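You operate a simulated robot arm through the tools that you are given. There is no shell and no other tool.

The job below is to be done with a simulated robot arm. You get a single attempt, and the scene is never put back.

## Task
Load holder 576 from the tray into magazine slot 5.
Fine: shut the cover and leave that slot at the window; leave the other controls alone.

It is judged by the outcome, as a careful person would: the job done as asked, and still so three seconds after it is handed in. It fails if anything else is knocked over, pushed out of place, dropped, spilled or broken. Lids that push on must go on centred and level and be pressed home; caps that screw on are set level and turned clockwise until they are tight.

## Robot
A 7-joint arm with a two-finger parallel gripper, fixed in place. Base frame: the origin is on the floor under the middle of its stand, x ahead of it, y to its left, z up. Lengths are in mm, angles in degrees, forces in N, time in s.
It reaches about 1372 mm from its shoulder. Its first joint turns from -149.0 to 149.0 degrees. Payload 3.43 kg.
The tool frame sits at the grasp point between the pads (the TCP): z along the fingers, y along the line on which they close. The tips reach 30 mm beyond it. The gripper opens to 94 mm. The fingers are 28 mm wide and 10 mm thick; the gripper's body (50 by 96 mm) begins 55 mm behind the TCP.
Orientation is that of the tool frame in the base frame, as [roll, pitch, yaw] about the fixed x, y, z axes, in that order (R = Rz(yaw) Ry(pitch) Rx(roll)). With the fingers straight down and closing along the base's y, the tool's x points along the base's -x, its y along +y and its z along -z.

## Interface
- The arm moves only by the tool jog_arm. Its argument "series" is a list of rows, each a list of 7 numbers: the turn, a rotation vector about the tool's x, y, z in degrees, then the shift along the tool's x, y, z in mm, then the finger opening in mm, from 0 to 94. In form: [[ax, ay, az, tx, ty, tz, gripper], ...]. A call has 1 to 20 rows; each row is the pose to reach, as a shift and turn from the pose commanded when the call began, along the tool's axes at that moment. Rows are played at 5 a second. More than 50 mm and 8.6 degrees between two rows, or a gripper value outside its range, and nothing of the call is played. Where a pose cannot be reached the arm comes as near as it can. A force on the tool above 90 N (or 10 N above the force at the start of the call, whichever is more), or a blocked arm, ends the call early, and 0.2 s more pass. The fingers move at their own pace (about 45 mm/s each) and stop on an object; they squeeze with about 24 N. The grip force told is the motor's: it shows also when the fingers shut on nothing. Time passes only in rows, and 0.2 s behind the last, so rows that repeat a pose let the fingers close. It gives the time, the measured TCP pose, the force on the tool (base axes), the opening and the grip force at its end, in the units of the frame above (readings bear some noise), with the torque about the TCP (base axes, N m) and any sound that the robot's microphone picked up.
- Cameras (640 x 400 px; columns grow to the right, rows downward): "scene" is fixed at [218.7, 649.7, 1423.5]; the picture's right is [0.87, -0.50, 0.00], its down [-0.35, -0.60, -0.72] and it looks along [0.36, 0.62, -0.70] (base axes); focal length 214 px, centre (320, 200). "wrist" rides on the gripper at [76, 14, -102] in the tool frame; the picture's right is [-0.18, 0.98, 0.00], its down [-0.75, -0.14, -0.64] and it looks along [-0.63, -0.12, 0.77] (tool axes); focal length 243 px, centre (320, 200). There is no depth. A picture from a camera that has moved, and an enlarged one, comes with that camera's place and axes in the base frame and with its lens.
- capture(camera): a new picture of that camera. The clock stands still meanwhile.
- inspect(camera, box): a new picture of the part [left, top, right, bottom] of that camera's present view, enlarged. The clock stands still meanwhile.
- close_job(): hands the job in; it is judged then, once.

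Places have to be worked out from the pictures, the camera data and where the tool is seen. Open the gripper and draw the arm clear of the work before you hand the job in, unless the task says otherwise.

The tools are called after "Request:" as a command line: name --pt "numbers of a row" for each row, then --argument value for the rest, lists and objects as JSON in quotes. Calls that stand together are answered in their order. jog_arm: Moves the arm, as the interface text tells. Its arguments: {"type":"object","properties":{"series":{"type":"array"}},"required":["series"]} The other tools are called the same way: capture (camera) takes a picture; inspect (camera, box) takes an enlarged picture of a part of a camera's view; close_job () hands the job in.

At the start:

```text
time: 0.0
position: [588.3, 793.1, 1222.0]
ee_rot: [-180.0, 0.0, 180.0]
ft_force: [-0.1, -1.1, 0.6]
ft_torque: [0.0, 0.0, 0.03]
finger_gap: 94.1
gripper_force: 0.1
```

scene: 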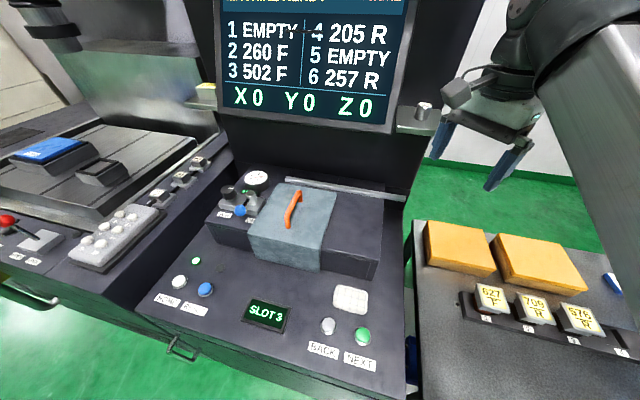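
wrist: 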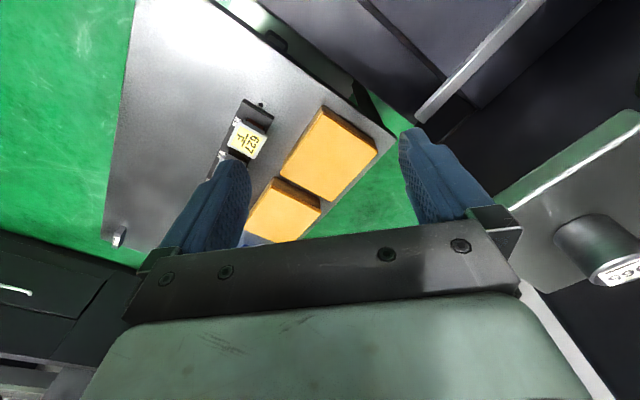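

I start by looking closer at the machine panel, the magazine cover and the tray before moving anything.

Request:
inspect --camera "scene" --box '[140, 160, 400, 390]'

Request:
inspect --camera "scene" --box '[400, 200, 640, 390]'

Request:
inspect --camera "scene" --box '[200, 0, 420, 140]'

Request:
inspect --camera "scene" --box '[0, 90, 230, 300]'

Request:
inspect --camera "wrist" --box '[160, 60, 420, 260]'

```text
1.74 times, centred on (270, 275) of scene
camera zoom: at [218.7, 649.7, 1423.5], right [0.87, -0.5, 0.0], down [-0.35, -0.6, -0.72], along [0.36, 0.62, -0.7], focal length 373 px, centre (407, 70)
```

zoom: 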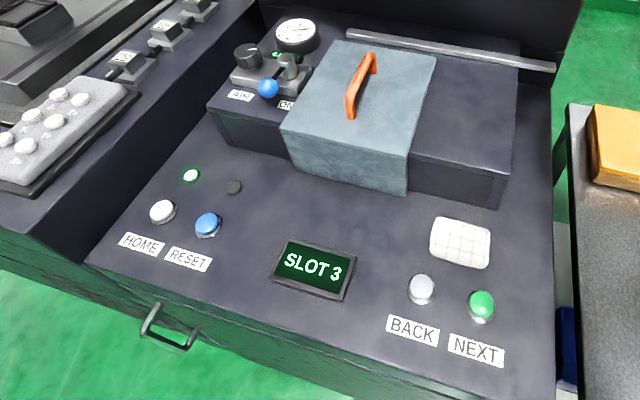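

```text
2.11 times, centred on (520, 295) of scene
camera zoom: at [218.7, 649.7, 1423.5], right [0.87, -0.5, 0.0], down [-0.35, -0.6, -0.72], along [0.36, 0.62, -0.7], focal length 452 px, centre (-101, 0)
```

zoom: 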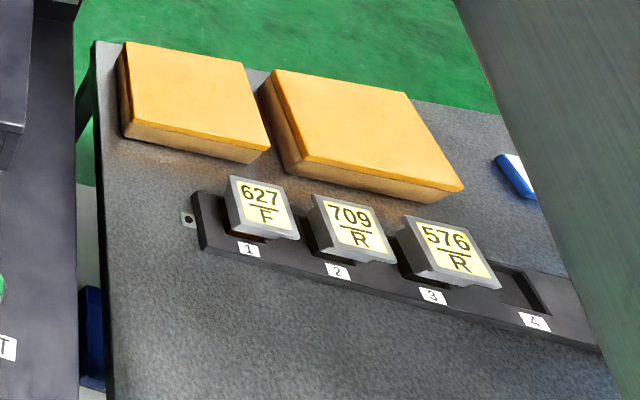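

```text
2.86 times, centred on (310, 70) of scene
camera zoom: at [218.7, 649.7, 1423.5], right [0.87, -0.5, 0.0], down [-0.35, -0.6, -0.72], along [0.36, 0.62, -0.7], focal length 613 px, centre (349, 571)
```

zoom: 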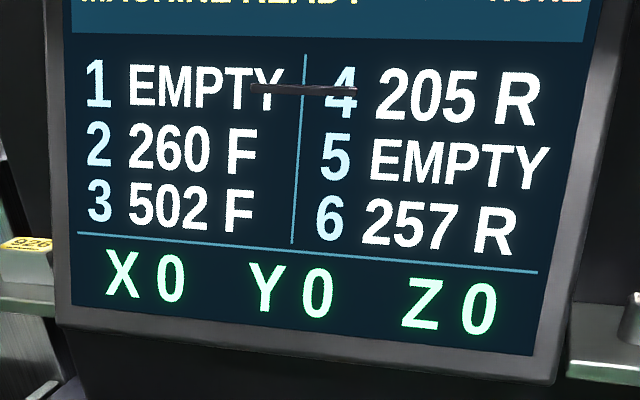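

```text
1.90 times, centred on (115, 195) of scene
camera zoom: at [218.7, 649.7, 1423.5], right [0.87, -0.5, 0.0], down [-0.35, -0.6, -0.72], along [0.36, 0.62, -0.7], focal length 408 px, centre (710, 210)
```

zoom: 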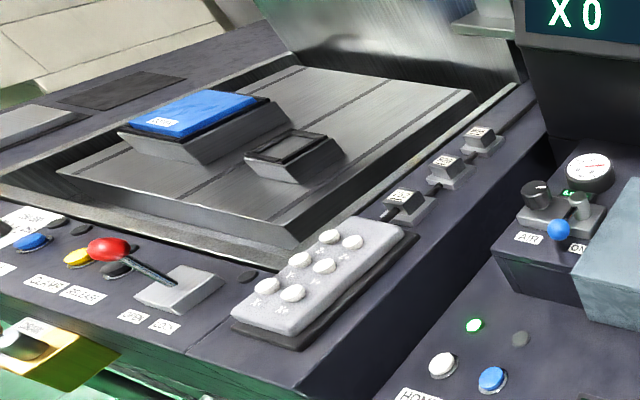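

```text
2.00 times, centred on (290, 160) of wrist
camera zoom: at [514.0, 806.5, 1325.0], right [0.18, 0.98, 0.0], down [0.75, -0.14, 0.64], along [0.63, -0.12, -0.77], focal length 485 px, centre (380, 280)
```

zoom: 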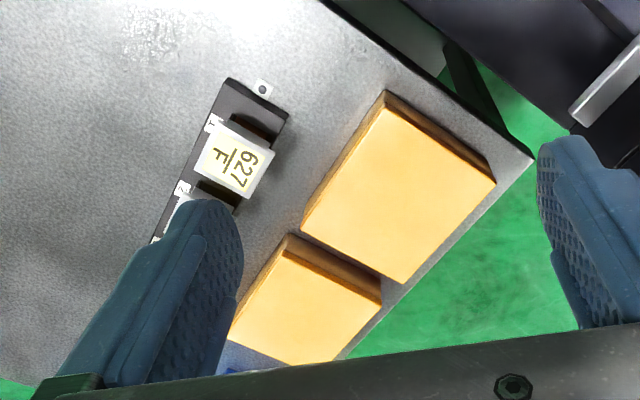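

The tray (627, 709, 576, empty place 4) lies near (700–850, 480–630, ~860) by a rough triangulation; the magazine panel shows SLOT 3. I move the hand over the tray, high up, to view the holders with the wrist camera.

Request:
jog_arm --pt "0 0 0 -16 -38 4 94" --pt "0 0 0 -32 -76 8 94" --pt "0 0 0 -48 -114 12 94" --pt "0 0 0 -64 -152 16 94" --pt "0 0 0 -80 -190 20 94" --pt "0 0 0 -96 -224 21 94" --pt "0 0 0 -96 -224 21 94"

Request:
capture --camera "wrist"

Request:
capture --camera "scene"

```text
time: 1.6
position: [689.3, 568.0, 1197.6]
ee_rot: [-180.0, 0.0, 179.9]
ft_force: [-0.6, -0.3, 0.0]
ft_torque: [0.02, 0.01, 0.0]
finger_gap: 94.0
gripper_force: 0.1
```

```text
taken
camera wrist: at [613.5, 581.5, 1301.8], right [0.18, 0.98, 0.0], down [0.75, -0.14, 0.64], along [0.63, -0.12, -0.77], focal length 243 px, centre (320, 200)
```

wrist: 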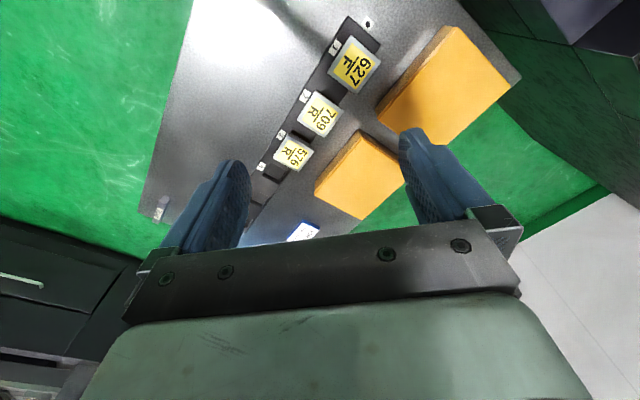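

```text
taken
```

scene: 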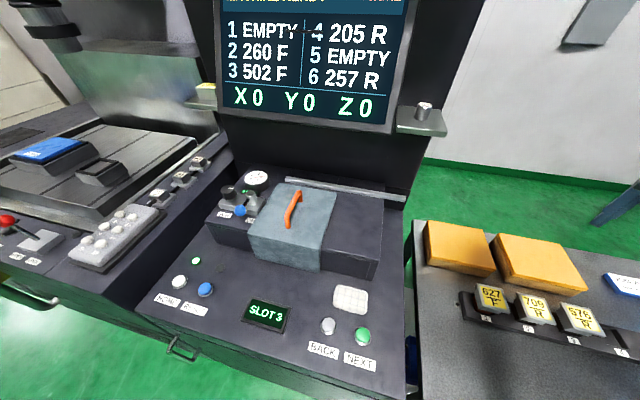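

The holders are visible now; I enlarge the tray region to see their shape and orientation.

Request:
inspect --camera "wrist" --box '[230, 10, 400, 210]'

Request:
inspect --camera "scene" --box '[440, 260, 640, 370]'

Request:
jog_arm --pt "0 0 0 0 0 0 94"

```text
2.00 times, centred on (315, 110) of wrist
camera zoom: at [613.5, 581.5, 1301.8], right [0.18, 0.98, 0.0], down [0.75, -0.14, 0.64], along [0.63, -0.12, -0.77], focal length 485 px, centre (330, 380)
```

zoom: 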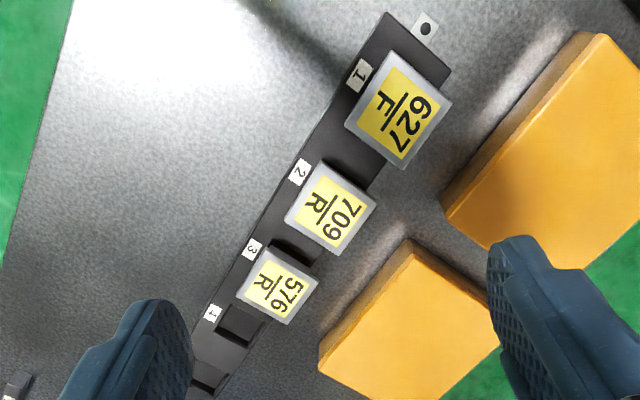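

```text
3.20 times, centred on (540, 315) of scene
camera zoom: at [218.7, 649.7, 1423.5], right [0.87, -0.5, 0.0], down [-0.35, -0.6, -0.72], along [0.36, 0.62, -0.7], focal length 686 px, centre (-384, -168)
```

zoom: 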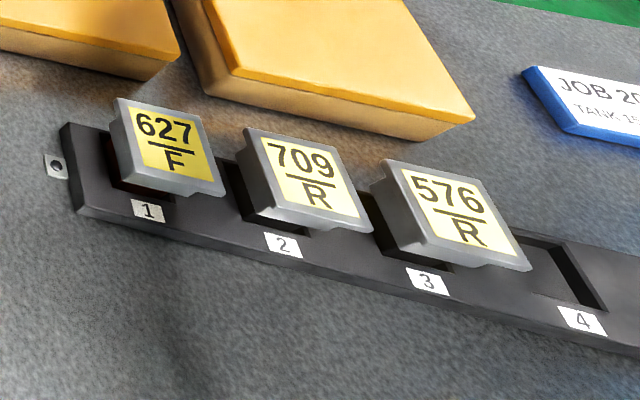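

```text
time: 2.0
position: [688.8, 568.2, 1199.2]
ee_rot: [180.0, 0.0, -180.0]
ft_force: [0.4, -0.5, -0.1]
ft_torque: [0.0, -0.02, 0.0]
finger_gap: 94.1
gripper_force: 0.0
```

Labels on the tray read along the direction (0.7, −0.7), the same as the machine front, so everything seems turned 45°. I now swing over to the magazine, yawing the hand 45° so that the wrist camera looks at the machine from its front.

Request:
jog_arm --pt "0 0 -3.75 38 29 1 94" --pt "0 0 -7.5 76 58 2 94" --pt "0 0 -11.25 114 88 3 94" --pt "0 0 -15 152 117 4 94" --pt "0 0 -18.75 190 146 5 94" --pt "0 0 -22.5 228 176 6 94" --pt "0 0 -26.25 266 205 7 94" --pt "0 0 -30 304 234 8 94" --pt "0 0 -33.75 342 264 9 94" --pt "0 0 -37.5 380 293 10 94" --pt "0 0 -41.25 418 322 11 94" --pt "0 0 -45 456 352 12 94" --pt "0 0 -45 456 352 12 94"

Request:
capture --camera "wrist"

Request:
capture --camera "scene"

```text
time: 4.8
position: [231.8, 920.6, 1187.4]
ee_rot: [180.0, 0.0, -134.8]
ft_force: [-0.5, -0.8, 0.5]
ft_torque: [-0.02, 0.0, -0.02]
finger_gap: 94.0
gripper_force: 0.1
```

```text
taken
camera wrist: at [168.8, 876.9, 1289.7], right [-0.57, 0.82, 0.0], down [0.63, 0.43, 0.64], along [0.53, 0.36, -0.77], focal length 243 px, centre (320, 200)
```

wrist: 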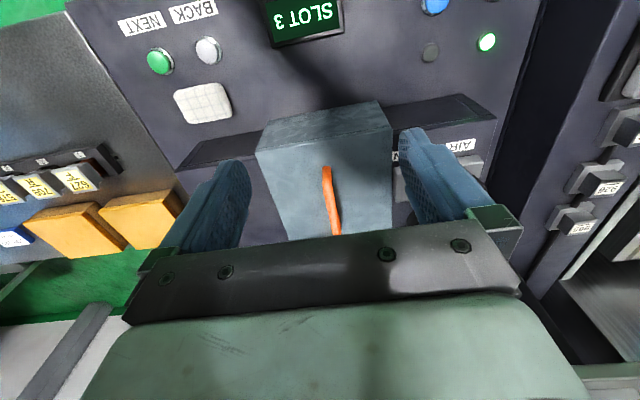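

```text
taken
```

scene: 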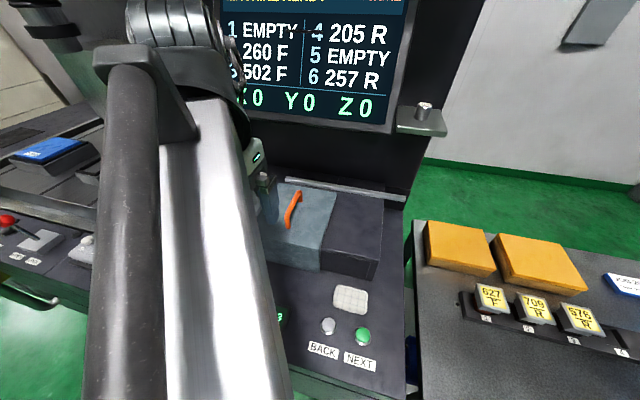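

I get the magazine with the cover and buttons in view (upside down). I enlarge to read details.

Request:
inspect --camera "wrist" --box '[100, 0, 340, 150]'

Request:
inspect --camera "wrist" --box '[160, 80, 520, 250]'

Request:
inspect --camera "scene" --box '[230, 160, 420, 290]'

```text
2.67 times, centred on (220, 75) of wrist
camera zoom: at [168.8, 876.9, 1289.7], right [-0.57, 0.82, 0.0], down [0.63, 0.43, 0.64], along [0.53, 0.36, -0.77], focal length 647 px, centre (587, 533)
```

zoom: 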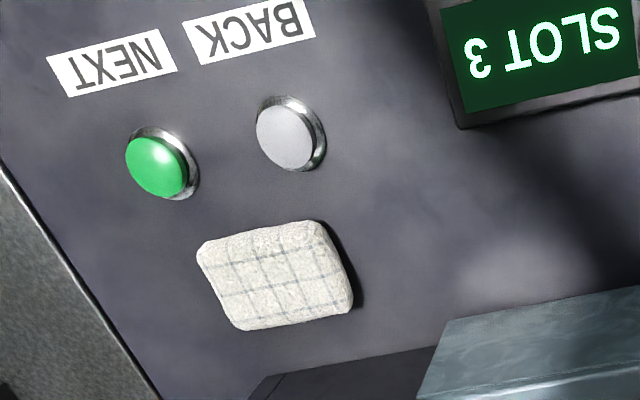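

```text
1.78 times, centred on (340, 165) of wrist
camera zoom: at [168.8, 876.9, 1289.7], right [-0.57, 0.82, 0.0], down [0.63, 0.43, 0.64], along [0.53, 0.36, -0.77], focal length 431 px, centre (284, 262)
```

zoom: 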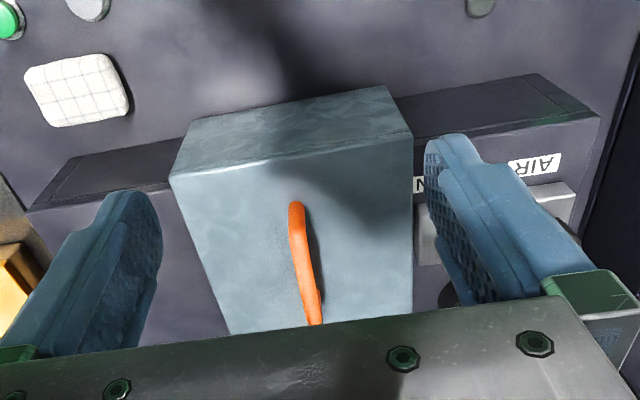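

```text
3.08 times, centred on (325, 225) of scene
camera zoom: at [218.7, 649.7, 1423.5], right [0.87, -0.5, 0.0], down [-0.35, -0.6, -0.72], along [0.36, 0.62, -0.7], focal length 660 px, centre (305, 123)
```

zoom: 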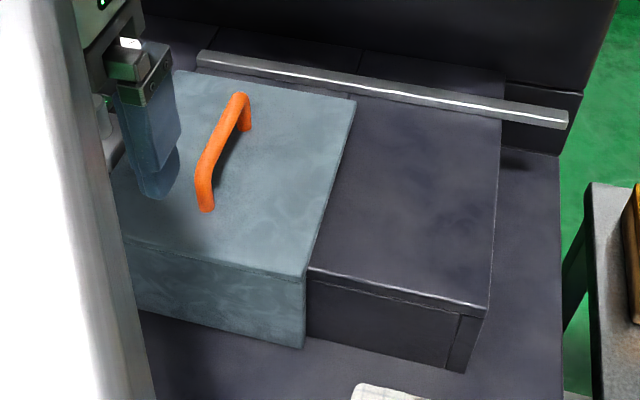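

Triangulating gives the NEXT cap at about F=769, M=−247 (F,M = axes at +45°/−45°), z≈870, i.e. base (369, 718, 870); the cover looks like a slide with a handle at about base (357, 1028, ~1015). I close the fingers and hover over NEXT, then check the alignment.

Request:
jog_arm --pt "0 0 0 9 -48 0 0" --pt "0 0 0 18 -96 0 0" --pt "0 0 0 27 -144 0 0" --pt "0 0 0 36 -192 0 0" --pt "0 0 0 46.3 -240 0 0" --pt "0 0 0 46.3 -240 48 0" --pt "0 0 0 46.3 -240 96 0" --pt "0 0 0 46.3 -240 144 0" --pt "0 0 0 46.3 -240 190 0" --pt "0 0 0 46.3 -240 225 0" --pt "0 0 0 46.3 -240 225 0"

Request:
capture --camera "wrist"

Request:
capture --camera "scene"

```text
time: 7.2
position: [367.3, 719.3, 967.0]
ee_rot: [180.0, 0.0, -135.0]
ft_force: [-0.1, 0.5, 0.4]
ft_torque: [0.02, -0.01, -0.03]
finger_gap: 0.1
gripper_force: 23.6
out of reach, approached as far as the arm can: row 5
```

```text
taken
camera wrist: at [303.5, 674.8, 1068.5], right [-0.57, 0.82, 0.0], down [0.63, 0.43, 0.64], along [0.53, 0.36, -0.77], focal length 243 px, centre (320, 200)
```

wrist: 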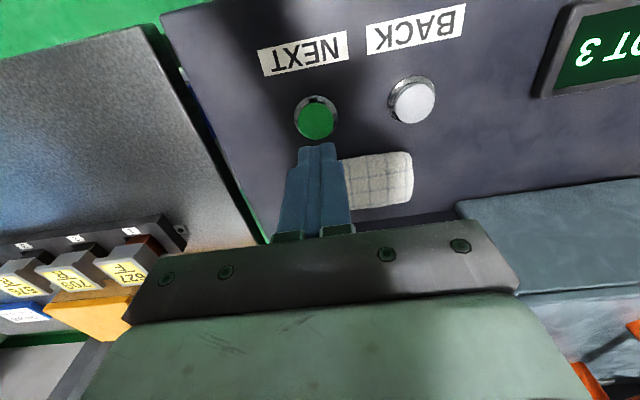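

```text
taken
```

scene: 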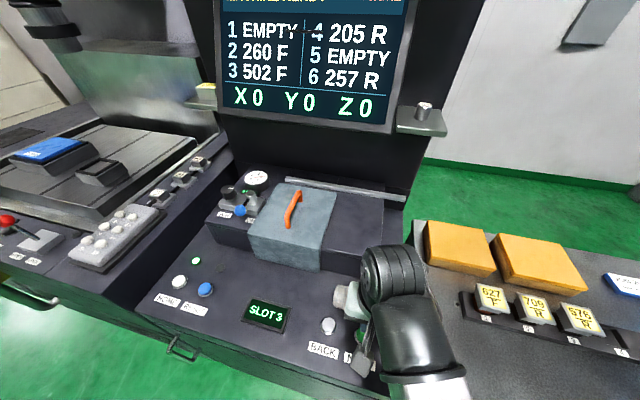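

The fingertips are within about 4 mm of the NEXT cap axis. I correct that and descend to just above the cap.

Request:
jog_arm --pt "0 0 0 -2.3 -4 20 0" --pt "0 0 0 -2.3 -4 45 0" --pt "0 0 0 -2.3 -4 58 0" --pt "0 0 0 -2.3 -4 58 0"

Request:
capture --camera "wrist"

```text
time: 8.2
position: [372.7, 716.1, 905.4]
ee_rot: [180.0, 0.0, -135.0]
ft_force: [0.0, 0.3, 0.3]
ft_torque: [-0.01, 0.02, 0.0]
finger_gap: 0.3
gripper_force: 24.0
```

```text
taken
camera wrist: at [308.9, 672.9, 1008.8], right [-0.57, 0.82, 0.0], down [0.63, 0.43, 0.64], along [0.53, 0.36, -0.77], focal length 243 px, centre (320, 200)
```

wrist: 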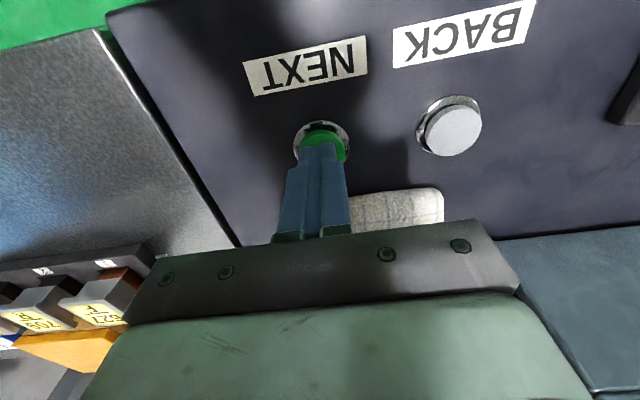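

Tips hover ~6 mm above the cap, centred within 2 mm. I press down gently in small steps while watching the force and sound.

Request:
jog_arm --pt "0 0 0 0 1.5 3 0" --pt "0 0 0 0 1.5 5 0" --pt "0 0 0 0 1.5 7 0" --pt "0 0 0 0 1.5 8 0"

Request:
inspect --camera "scene" --box '[220, 270, 400, 390]'

```text
time: 9.2
position: [369.6, 718.1, 899.2]
ee_rot: [180.0, 0.0, -135.1]
ft_force: [2.4, 0.1, 5.3]
ft_torque: [0.02, -0.1, 0.0]
finger_gap: 0.0
gripper_force: 24.2
heard: click
```

```text
3.33 times, centred on (310, 330) of scene
camera zoom: at [218.7, 649.7, 1423.5], right [0.87, -0.5, 0.0], down [-0.35, -0.6, -0.72], along [0.36, 0.62, -0.7], focal length 715 px, centre (353, -233)
```

zoom: 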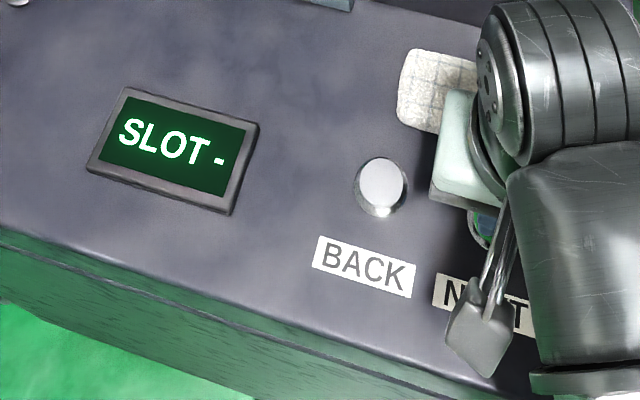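

A click at about 5 N and the display shows "SLOT -": it is indexing. I lift off the button and wait for it to settle.

Request:
jog_arm --pt "0 0 0 0 0 -5 0" --pt "0 0 0 0 0 -10 0" --pt "0 0 0 0 0 -10 0" --pt "0 0 0 0 0 -10 0" --pt "0 0 0 0 0 -10 0" --pt "0 0 0 0 0 -10 0" --pt "0 0 0 0 0 -10 0" --pt "0 0 0 0 0 -10 0"

Request:
inspect --camera "scene" --box '[220, 270, 400, 390]'

Request:
capture --camera "wrist"

```text
time: 11.0
position: [369.4, 719.1, 909.9]
ee_rot: [179.9, 0.0, -135.0]
ft_force: [0.5, 0.0, -0.8]
ft_torque: [-0.01, 0.02, 0.0]
finger_gap: 0.0
gripper_force: 23.8
```

```text
3.33 times, centred on (310, 330) of scene
camera zoom: at [218.7, 649.7, 1423.5], right [0.87, -0.5, 0.0], down [-0.35, -0.6, -0.72], along [0.36, 0.62, -0.7], focal length 715 px, centre (353, -233)
```

zoom: 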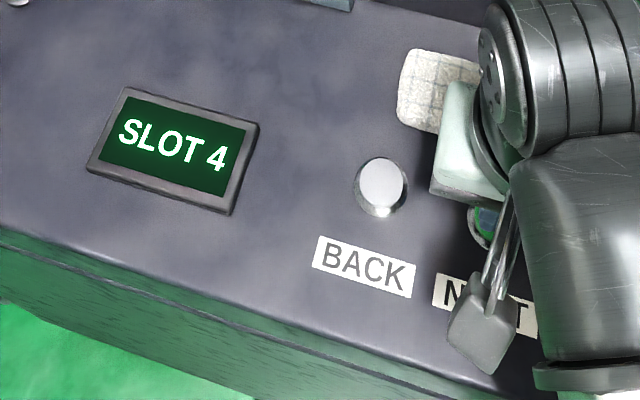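

```text
taken
camera wrist: at [306.6, 674.3, 1012.1], right [-0.57, 0.82, 0.0], down [0.63, 0.43, 0.64], along [0.53, 0.36, -0.77], focal length 243 px, centre (320, 200)
```

wrist: 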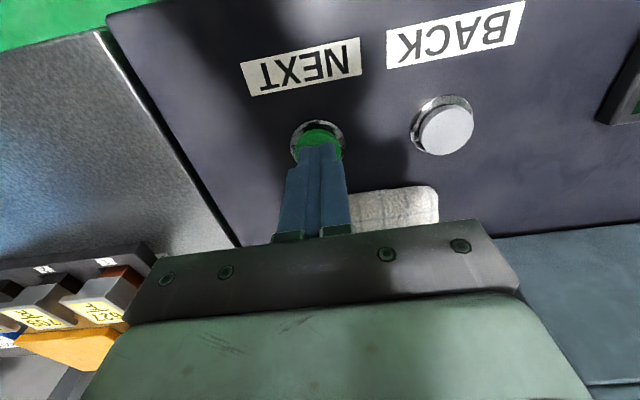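

Display now shows SLOT 4 and the button has released. I press NEXT the same way a second time and lift off straight after.

Request:
jog_arm --pt "0 0 0 0 0 5 0" --pt "0 0 0 0 0 8 0" --pt "0 0 0 0 0 10 0" --pt "0 0 0 0 0 10 0"

Request:
inspect --camera "scene" --box '[220, 270, 400, 390]'

```text
time: 12.0
position: [370.1, 718.4, 899.1]
ee_rot: [179.9, 0.2, -135.0]
ft_force: [-2.0, 1.8, 8.6]
ft_torque: [0.09, 0.1, -0.04]
finger_gap: 0.0
gripper_force: 24.2
heard: click
```

```text
3.33 times, centred on (310, 330) of scene
camera zoom: at [218.7, 649.7, 1423.5], right [0.87, -0.5, 0.0], down [-0.35, -0.6, -0.72], along [0.36, 0.62, -0.7], focal length 715 px, centre (353, -233)
```

zoom: 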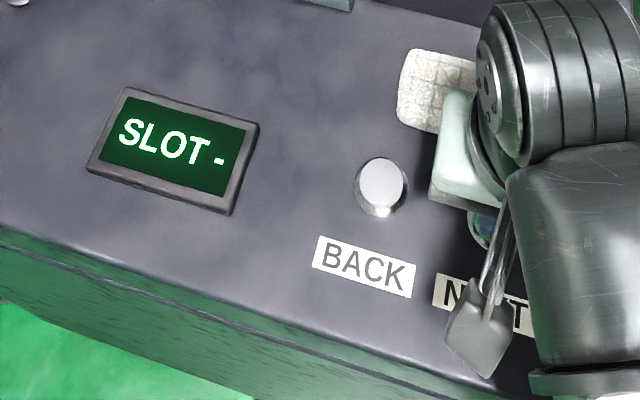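

It clicked once and is indexing; I lift clear to about z=970 and wait for the display.

Request:
jog_arm --pt "0 0 0 0 0 -10 0" --pt "0 0 0 0 0 -30 0" --pt "0 0 0 0 0 -70 0" --pt "0 0 0 0 0 -70 0" --pt "0 0 0 0 0 -70 0" --pt "0 0 0 0 0 -70 0" --pt "0 0 0 0 0 -70 0"

Request:
inspect --camera "scene" --box '[220, 270, 400, 390]'

Request:
inspect --camera "scene" --box '[190, 160, 420, 300]'

```text
time: 13.6
position: [367.9, 717.8, 969.0]
ee_rot: [-180.0, 0.0, -135.0]
ft_force: [0.9, -0.4, 0.0]
ft_torque: [0.03, 0.0, 0.03]
finger_gap: 0.0
gripper_force: 24.0
```

```text
3.33 times, centred on (310, 330) of scene
camera zoom: at [218.7, 649.7, 1423.5], right [0.87, -0.5, 0.0], down [-0.35, -0.6, -0.72], along [0.36, 0.62, -0.7], focal length 715 px, centre (353, -233)
```

zoom: 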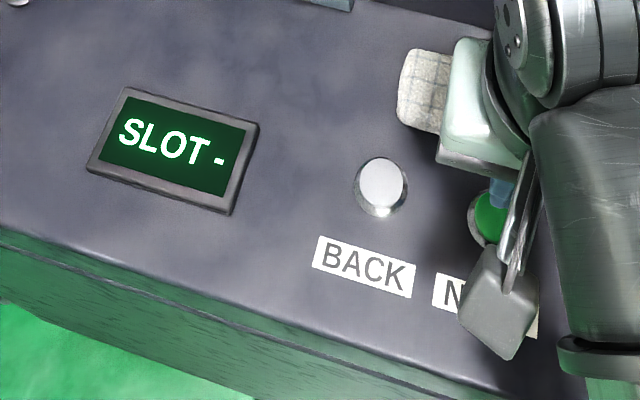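

```text
2.78 times, centred on (305, 230) of scene
camera zoom: at [218.7, 649.7, 1423.5], right [0.87, -0.5, 0.0], down [-0.35, -0.6, -0.72], along [0.36, 0.62, -0.7], focal length 597 px, centre (362, 116)
```

zoom: 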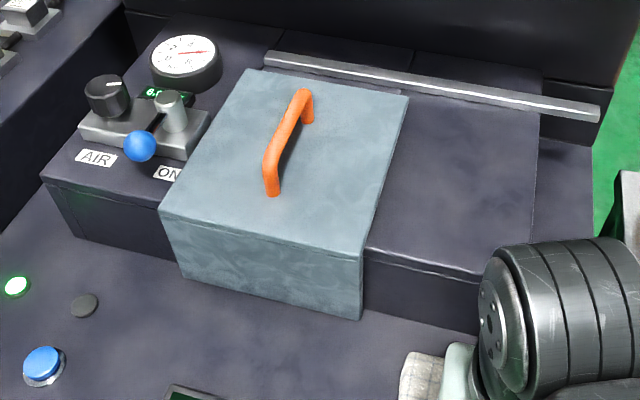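

The display still says "SLOT -"; I give it another second and check again.

Request:
jog_arm --pt "0 0 0 0 0 0 0" --pt "0 0 0 0 0 0 0" --pt "0 0 0 0 0 0 0" --pt "0 0 0 0 0 0 0"

Request:
inspect --camera "scene" --box '[220, 270, 400, 390]'

```text
time: 14.6
position: [368.0, 717.8, 968.3]
ee_rot: [180.0, 0.1, -135.0]
ft_force: [0.2, 0.2, -0.5]
ft_torque: [0.01, 0.03, 0.04]
finger_gap: 0.0
gripper_force: 24.3
```

```text
3.33 times, centred on (310, 330) of scene
camera zoom: at [218.7, 649.7, 1423.5], right [0.87, -0.5, 0.0], down [-0.35, -0.6, -0.72], along [0.36, 0.62, -0.7], focal length 715 px, centre (353, -233)
```

zoom: 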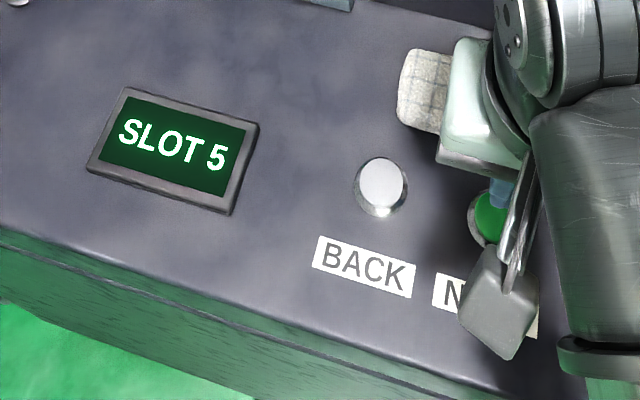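

SLOT 5 is at the window. The handle lies at F≈926–1026, M≈−475, top z≈1029; I rise and hover over the handle with the fingers open 60 mm.

Request:
jog_arm --pt "0 0 0 0 0 -45 20" --pt "0 0 0 0 0 -90 40" --pt "0 0 0 0 0 -131 60" --pt "0 0 0 -30 33 -131 60" --pt "0 0 0 -60 66 -131 60" --pt "0 0 0 -90 99 -131 60" --pt "0 0 0 -120 132 -131 60" --pt "0 0 0 -150 165 -131 60" --pt "0 0 0 -180 198 -131 60" --pt "0 0 0 -208 228 -131 60" --pt "0 0 0 -208 228 -131 60"

Request:
capture --camera "wrist"

Request:
capture --camera "scene"

```text
time: 17.0
position: [352.9, 1025.9, 1101.7]
ee_rot: [-180.0, -0.1, -135.0]
ft_force: [-0.4, -0.1, -0.3]
ft_torque: [0.01, -0.03, 0.0]
finger_gap: 60.0
gripper_force: 0.1
```

```text
taken
camera wrist: at [290.0, 981.8, 1204.3], right [-0.56, 0.83, 0.0], down [0.63, 0.43, 0.64], along [0.53, 0.36, -0.77], focal length 243 px, centre (320, 200)
```

wrist: 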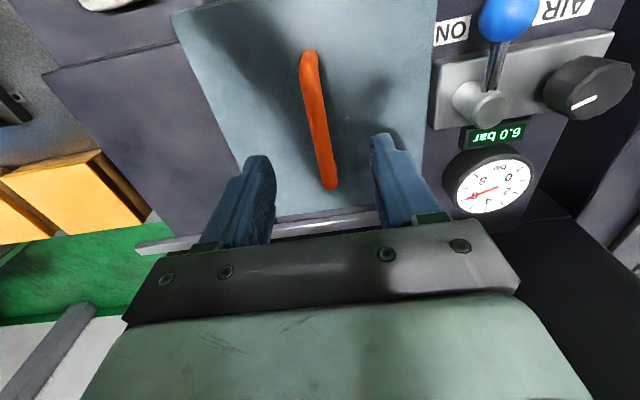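

```text
taken
```

scene: 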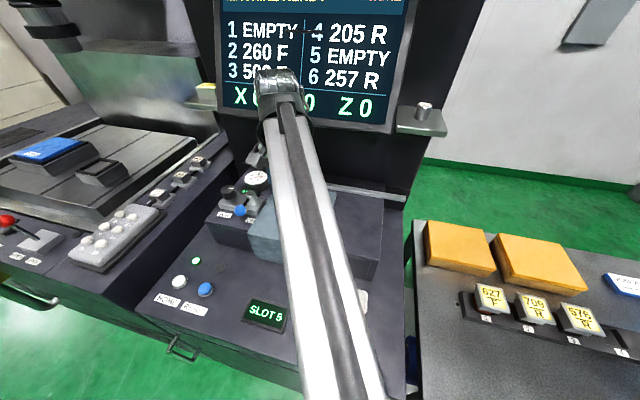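

TCP is centred over the handle bar within ~1 mm. I descend 76 mm so the pads straddle the bar, tips still ~10 mm above the cover, then close.

Request:
jog_arm --pt "0 0 0 0 1 25 60" --pt "0 0 0 0 1 50 60" --pt "0 0 0 0 1 68 60" --pt "0 0 0 0 1 76 60" --pt "0 0 0 0 1 76 30" --pt "0 0 0 0 1 76 10" --pt "0 0 0 0 1 76 0" --pt "0 0 0 0 1 76 0" --pt "0 0 0 0 1 76 0"

Request:
capture --camera "wrist"

```text
time: 19.0
position: [355.5, 1026.1, 1023.7]
ee_rot: [180.0, 0.0, -135.0]
ft_force: [-1.3, -0.3, -1.4]
ft_torque: [0.11, -0.11, -0.02]
finger_gap: 18.1
gripper_force: 44.7
```

```text
taken
camera wrist: at [291.9, 982.5, 1126.5], right [-0.57, 0.82, 0.0], down [0.63, 0.43, 0.64], along [0.53, 0.36, -0.77], focal length 243 px, centre (320, 200)
```

wrist: 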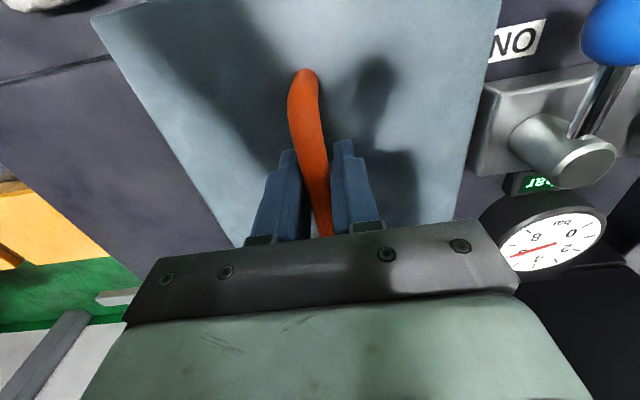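

The bar is gripped (18 mm). I try sliding the cover to the right (+M) by 20 mm and watch the force.

Request:
jog_arm --pt "0 0 0 0 -5 0 0" --pt "0 0 0 0 -10 0 0" --pt "0 0 0 0 -15 0 0" --pt "0 0 0 0 -20 0 0"

Request:
capture --camera "wrist"

```text
time: 20.0
position: [368.7, 1013.2, 1023.2]
ee_rot: [180.0, 0.0, -135.0]
ft_force: [-1.2, 2.3, 6.0]
ft_torque: [-0.68, 0.65, 0.04]
finger_gap: 18.1
gripper_force: 44.9
```

```text
taken
camera wrist: at [305.8, 968.6, 1126.5], right [-0.56, 0.83, 0.0], down [0.63, 0.43, 0.64], along [0.53, 0.36, -0.77], focal length 243 px, centre (320, 200)
```

wrist: 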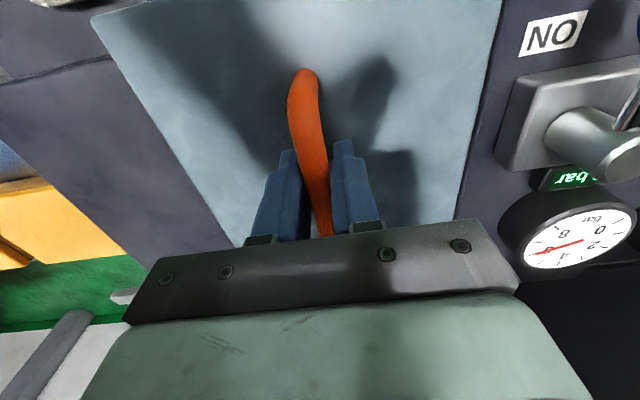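

The cover slides freely to the right with a few newtons. I continue sliding another 130 mm, keeping the force in view.

Request:
jog_arm --pt "0 0 0 0 -15 0 0" --pt "0 0 0 0 -30 0 0" --pt "0 0 0 0 -45 0 0" --pt "0 0 0 0 -60 0 0" --pt "0 0 0 0 -75 0 0" --pt "0 0 0 0 -90 0 0" --pt "0 0 0 0 -105 0 0" --pt "0 0 0 0 -120 0 0" --pt "0 0 0 0 -130 0 0" --pt "0 0 0 0 -130 0 0"

Request:
capture --camera "wrist"

Request:
capture --camera "scene"

```text
time: 22.2
position: [459.8, 921.8, 1022.5]
ee_rot: [180.0, 0.0, -135.0]
ft_force: [-0.2, 2.0, 23.0]
ft_torque: [-0.06, 0.03, 0.0]
finger_gap: 18.1
gripper_force: 44.8
```

```text
taken
camera wrist: at [397.0, 877.4, 1126.3], right [-0.57, 0.82, 0.0], down [0.63, 0.43, 0.64], along [0.53, 0.36, -0.77], focal length 243 px, centre (320, 200)
```

wrist: 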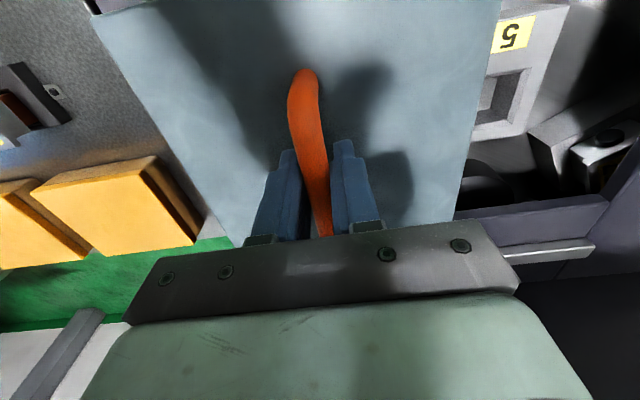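

```text
taken
```

scene: 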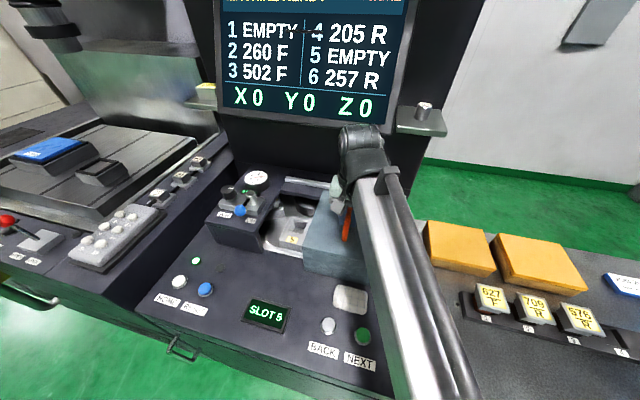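

The cover is mostly open and slot 5 (empty pocket with a "5" tag) shows. Vertical force crept to 23 N, so I ease up 1 mm while sliding a further 36 mm toward the stop in small steps.

Request:
jog_arm --pt "0 0 0 0 -6 -1 0" --pt "0 0 0 0 -12 -1 0" --pt "0 0 0 0 -18 -1 0" --pt "0 0 0 0 -24 -1 0" --pt "0 0 0 0 -30 -1 0" --pt "0 0 0 0 -36 -1 0"

Request:
capture --camera "wrist"

Request:
inspect --camera "scene" --box '[200, 160, 420, 300]'

```text
time: 23.6
position: [487.2, 894.7, 1022.7]
ee_rot: [-179.9, 0.0, -135.0]
ft_force: [0.7, 4.3, 0.3]
ft_torque: [0.05, -0.04, -0.04]
finger_gap: 18.4
gripper_force: 45.1
```

```text
taken
camera wrist: at [423.5, 851.1, 1126.3], right [-0.57, 0.82, 0.0], down [0.63, 0.43, 0.64], along [0.53, 0.36, -0.77], focal length 243 px, centre (320, 200)
```

wrist: 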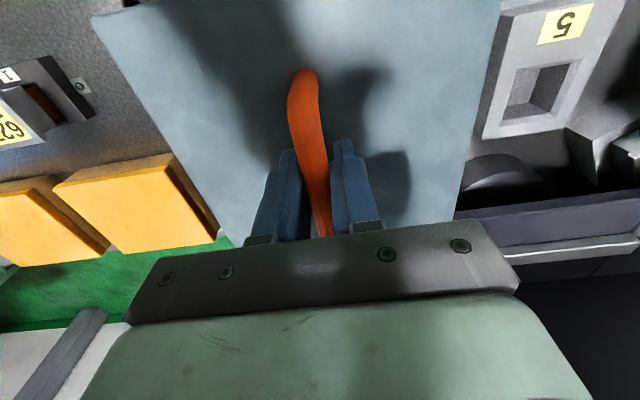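

```text
2.86 times, centred on (310, 230) of scene
camera zoom: at [218.7, 649.7, 1423.5], right [0.87, -0.5, 0.0], down [-0.35, -0.6, -0.72], along [0.36, 0.62, -0.7], focal length 613 px, centre (349, 114)
```

zoom: 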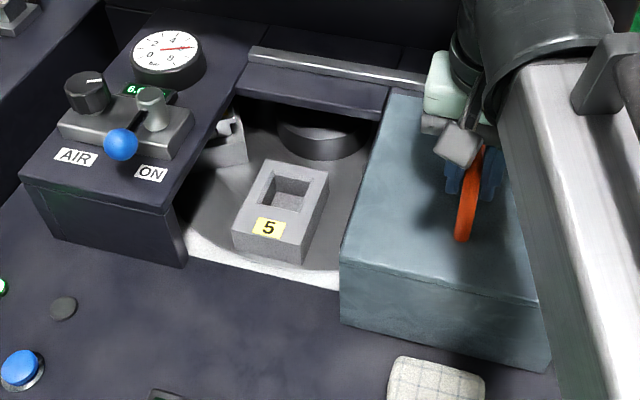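

Pocket 5 is clearly exposed. I nudge the cover further in small steps to find its open stop.

Request:
jog_arm --pt "0 0 0 0 -3 0 0" --pt "0 0 0 0 -6 0 0" --pt "0 0 0 0 -9 0 0"

```text
time: 24.4
position: [489.5, 892.1, 1023.0]
ee_rot: [179.7, 0.0, -134.8]
ft_force: [-19.4, 26.1, 0.7]
ft_torque: [-0.42, 0.48, -0.33]
finger_gap: 17.8
gripper_force: 45.0
```

The stop is reached (about 32 N sideways). I relax back to the neutral spot, open the fingers, and rise clear of the handle.

Request:
jog_arm --pt "0 0 0 0 5 0 0" --pt "0 0 0 0 5 0 0" --pt "0 0 0 0 5 0 30" --pt "0 0 0 0 5 0 60" --pt "0 0 0 0 5 0 60" --pt "0 0 0 0 5 -30 60" --pt "0 0 0 0 5 -70 60" --pt "0 0 0 0 5 -115 60" --pt "0 0 0 0 5 -115 60"

Request:
capture --camera "wrist"

Request:
capture --camera "scene"

```text
time: 26.4
position: [489.3, 890.7, 1139.2]
ee_rot: [-180.0, 0.0, -135.0]
ft_force: [1.0, 1.5, -0.5]
ft_torque: [0.02, -0.03, -0.03]
finger_gap: 60.3
gripper_force: 0.1
```

```text
taken
camera wrist: at [426.3, 846.7, 1241.8], right [-0.57, 0.82, 0.0], down [0.63, 0.43, 0.64], along [0.53, 0.36, -0.77], focal length 243 px, centre (320, 200)
```

wrist: 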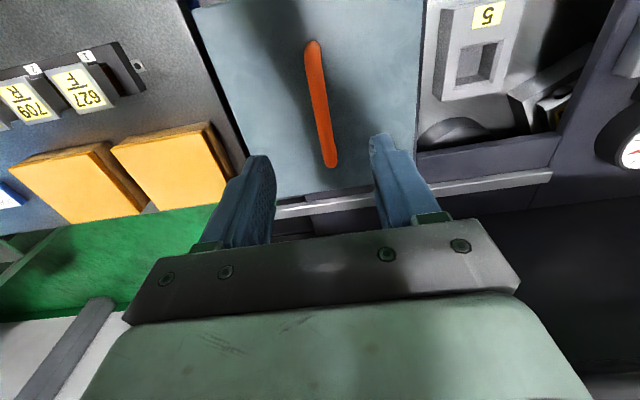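

```text
taken
```

scene: 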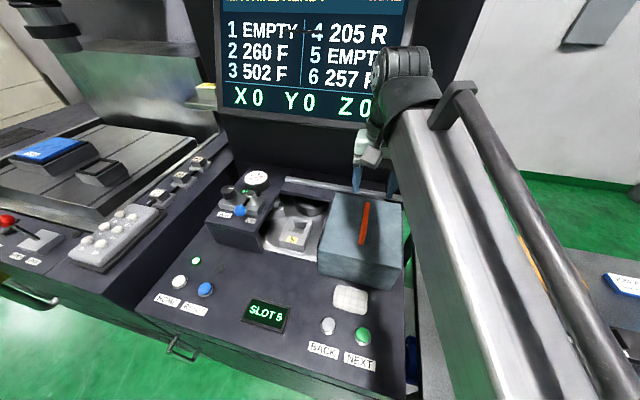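

The cover stays open. I move the hand left over the window to view pocket 5 with the wrist camera.

Request:
jog_arm --pt "0 0 0 5 45 0 60" --pt "0 0 0 10 90 0 60" --pt "0 0 0 15 135 0 60" --pt "0 0 0 20 182 0 60" --pt "0 0 0 20 182 20 60"

Request:
capture --camera "wrist"

Request:
inspect --camera "wrist" --box '[220, 0, 460, 180]'

```text
time: 27.6
position: [343.6, 1007.6, 1121.1]
ee_rot: [-179.9, 0.0, -135.0]
ft_force: [-1.1, 0.3, 0.0]
ft_torque: [0.02, -0.04, -0.02]
finger_gap: 59.7
gripper_force: 0.2
```

```text
taken
camera wrist: at [281.3, 963.3, 1223.8], right [-0.56, 0.83, 0.0], down [0.63, 0.43, 0.64], along [0.53, 0.36, -0.77], focal length 243 px, centre (320, 200)
```

wrist: 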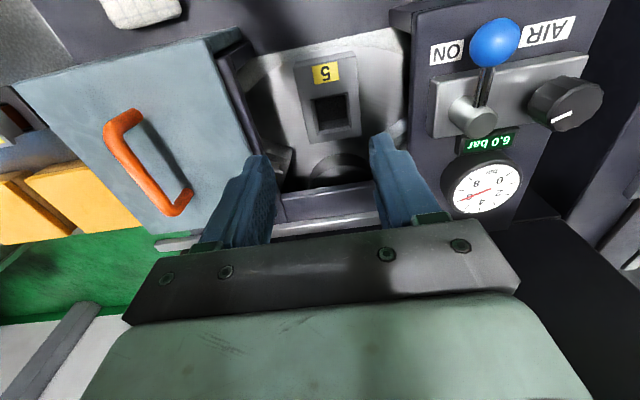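

```text
2.22 times, centred on (340, 90) of wrist
camera zoom: at [281.3, 963.3, 1223.8], right [-0.56, 0.83, 0.0], down [0.63, 0.43, 0.64], along [0.53, 0.36, -0.77], focal length 539 px, centre (276, 444)
```

zoom: 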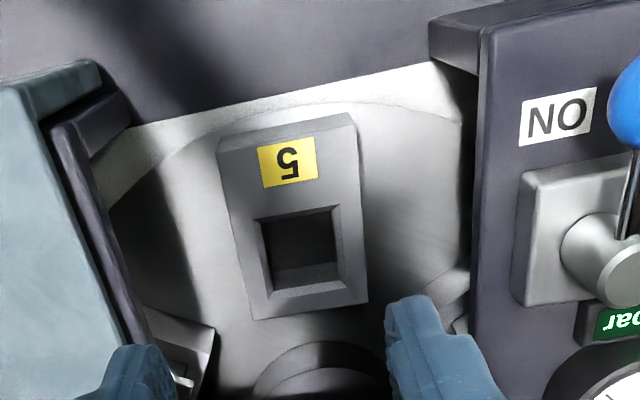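

Pocket 5 triangulates to F≈970, M≈−478, top z≈906, with a chamfered rectangular hole. I zoom further for its exact geometry.

Request:
inspect --camera "wrist" --box '[290, 40, 390, 150]'

Request:
inspect --camera "scene" --box '[255, 190, 345, 260]'

```text
3.64 times, centred on (340, 95) of wrist
camera zoom: at [281.3, 963.3, 1223.8], right [-0.56, 0.83, 0.0], down [0.63, 0.43, 0.64], along [0.53, 0.36, -0.77], focal length 882 px, centre (247, 582)
```

zoom: 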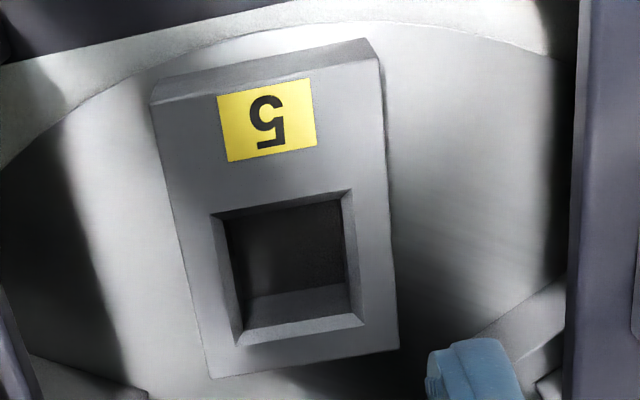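

```text
5.71 times, centred on (300, 225) of scene
camera zoom: at [218.7, 649.7, 1423.5], right [0.87, -0.5, 0.0], down [-0.35, -0.6, -0.72], along [0.36, 0.62, -0.7], focal length 1226 px, centre (434, 57)
```

zoom: 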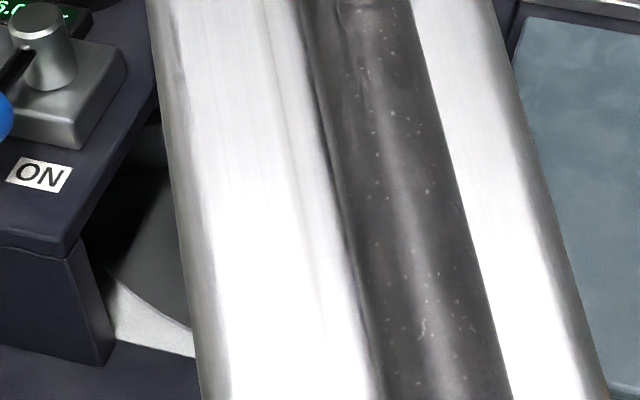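

Pocket 5's hole is a ~48 mm chamfered square aligned with the machine axes, centred near F≈999, M≈−476. Now I travel to the tray at safe height and look at holder 576 from close above.

Request:
jog_arm --pt "0 0 0 1 -48 -5 94" --pt "0 0 0 2 -96 -5 94" --pt "0 0 0 3 -144 -5 94" --pt "0 0 0 4 -192 -5 94" --pt "0 0 0 5 -240 -5 94" --pt "0 0 0 6 -288 -5 94" --pt "0 0 0 7 -336 -5 94" --pt "0 0 0 8 -384 -5 94" --pt "0 0 0 9 -432 -5 94" --pt "0 0 0 10 -480 -5 94" --pt "0 0 0 11 -528 -5 94" --pt "0 0 0 12 -576 -5 94" --pt "0 0 0 13 -624 -5 94" --pt "0 0 0 13 -672 -5 94" --pt "0 0 0 13 -720 -5 94" --pt "0 0 0 13 -720 40 94" --pt "0 0 0 13 -720 80 94" --pt "0 0 0 13 -720 110 94" --pt "0 0 0 13 -720 110 94"

Request:
capture --camera "wrist"

Request:
capture --camera "scene"

```text
time: 31.6
position: [850.9, 490.4, 1010.8]
ee_rot: [180.0, 0.0, -135.1]
ft_force: [0.1, -0.2, 0.4]
ft_torque: [0.0, -0.02, 0.02]
finger_gap: 94.1
gripper_force: 0.0
```

```text
taken
camera wrist: at [787.6, 445.2, 1113.5], right [-0.57, 0.82, 0.0], down [0.63, 0.43, 0.64], along [0.53, 0.36, -0.77], focal length 243 px, centre (320, 200)
```

wrist: 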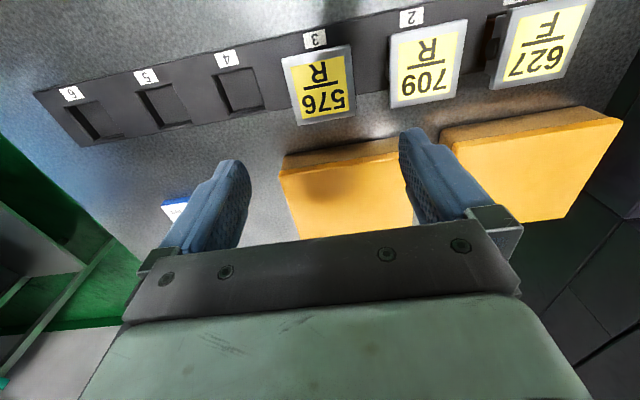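

```text
taken
```

scene: 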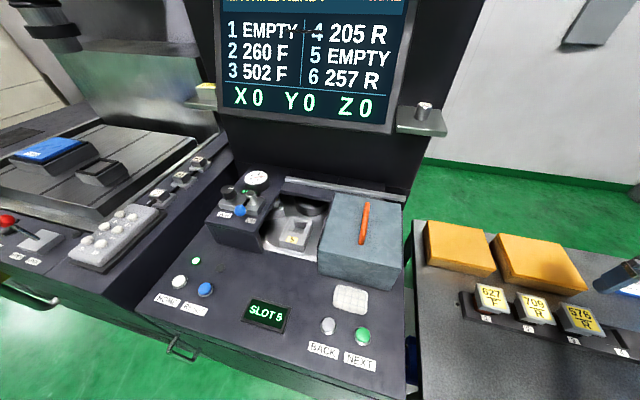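

The view is good: holder heads are spaced ~95 mm with gaps of ~30 mm. I zoom into 576 and also take the now unobstructed scene view of the pocket.

Request:
inspect --camera "wrist" --box '[200, 20, 480, 160]'

Request:
inspect --camera "scene" --box '[250, 180, 350, 260]'

Request:
inspect --camera "scene" --box '[500, 280, 640, 360]'

```text
2.29 times, centred on (340, 90) of wrist
camera zoom: at [787.6, 445.2, 1113.5], right [-0.57, 0.82, 0.0], down [0.63, 0.43, 0.64], along [0.53, 0.36, -0.77], focal length 555 px, centre (274, 451)
```

zoom: 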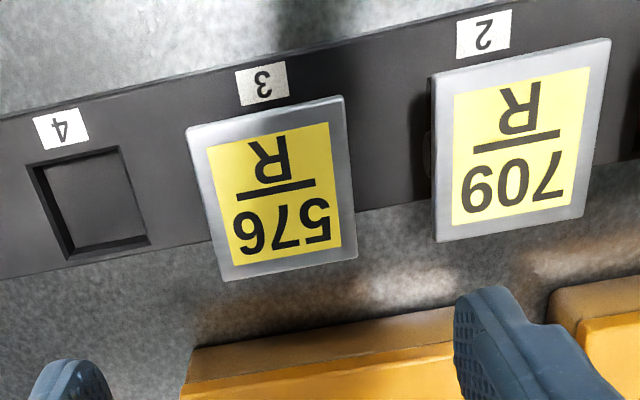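

```text
5.00 times, centred on (300, 220) of scene
camera zoom: at [218.7, 649.7, 1423.5], right [0.87, -0.5, 0.0], down [-0.35, -0.6, -0.72], along [0.36, 0.62, -0.7], focal length 1072 px, centre (420, 100)
```

zoom: 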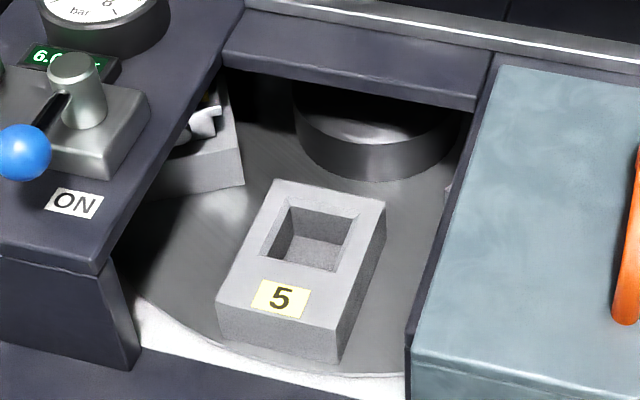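

```text
4.57 times, centred on (570, 320) of scene
camera zoom: at [218.7, 649.7, 1423.5], right [0.87, -0.5, 0.0], down [-0.35, -0.6, -0.72], along [0.36, 0.62, -0.7], focal length 980 px, centre (-823, -349)
```

zoom: 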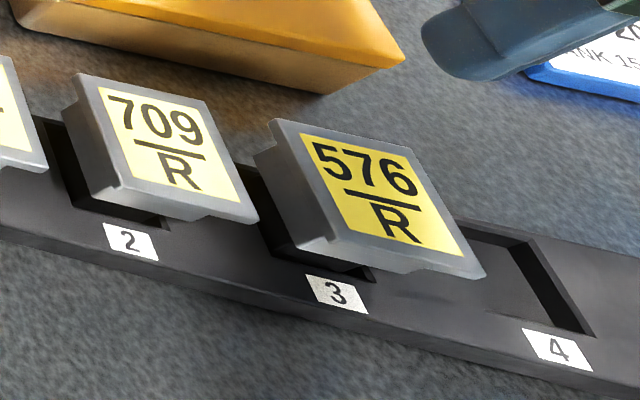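

Holder 576's head is a ~63 mm square plate centred at F≈938, M≈253, top z≈866, tray top ≈817. To learn its side profile before grasping, I back off and tilt the camera for a low front view.

Request:
jog_arm --pt "0 -4.4 0 16 1 8 94" --pt "0 -8.8 0 32 3 16 94" --pt "0 -13.2 0 48 4 24 94" --pt "0 -17.6 0 64 6 32 94" --pt "0 -22 0 80 7 40 94" --pt "0 -26.4 0 96 8 48 94" --pt "0 -30.8 0 112 10 57 94" --pt "0 -35 0 127 11 66 94" --pt "0 -35 0 127 11 66 94"

Request:
capture --camera "wrist"

Request:
inspect --camera "wrist" --box '[250, 60, 450, 200]'

```text
time: 33.6
position: [751.6, 407.8, 943.6]
ee_rot: [179.9, 35.0, -135.1]
ft_force: [0.3, 0.6, -0.1]
ft_torque: [0.01, -0.02, 0.02]
finger_gap: 94.2
gripper_force: 0.1
```

```text
taken
camera wrist: at [655.6, 331.0, 984.2], right [-0.59, 0.8, 0.11], down [0.28, 0.08, 0.96], along [0.76, 0.59, -0.27], focal length 243 px, centre (320, 200)
```

wrist: 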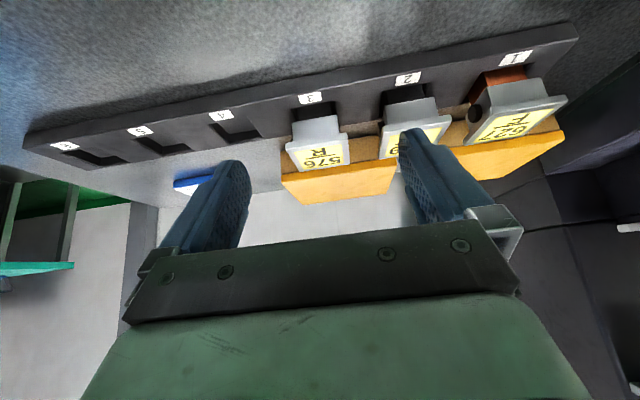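

```text
2.86 times, centred on (350, 130) of wrist
camera zoom: at [655.6, 331.0, 984.2], right [-0.59, 0.8, 0.11], down [0.28, 0.08, 0.96], along [0.76, 0.59, -0.27], focal length 693 px, centre (234, 400)
```

zoom: 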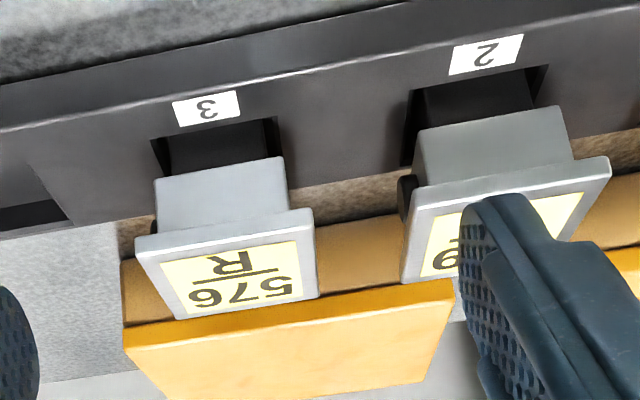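

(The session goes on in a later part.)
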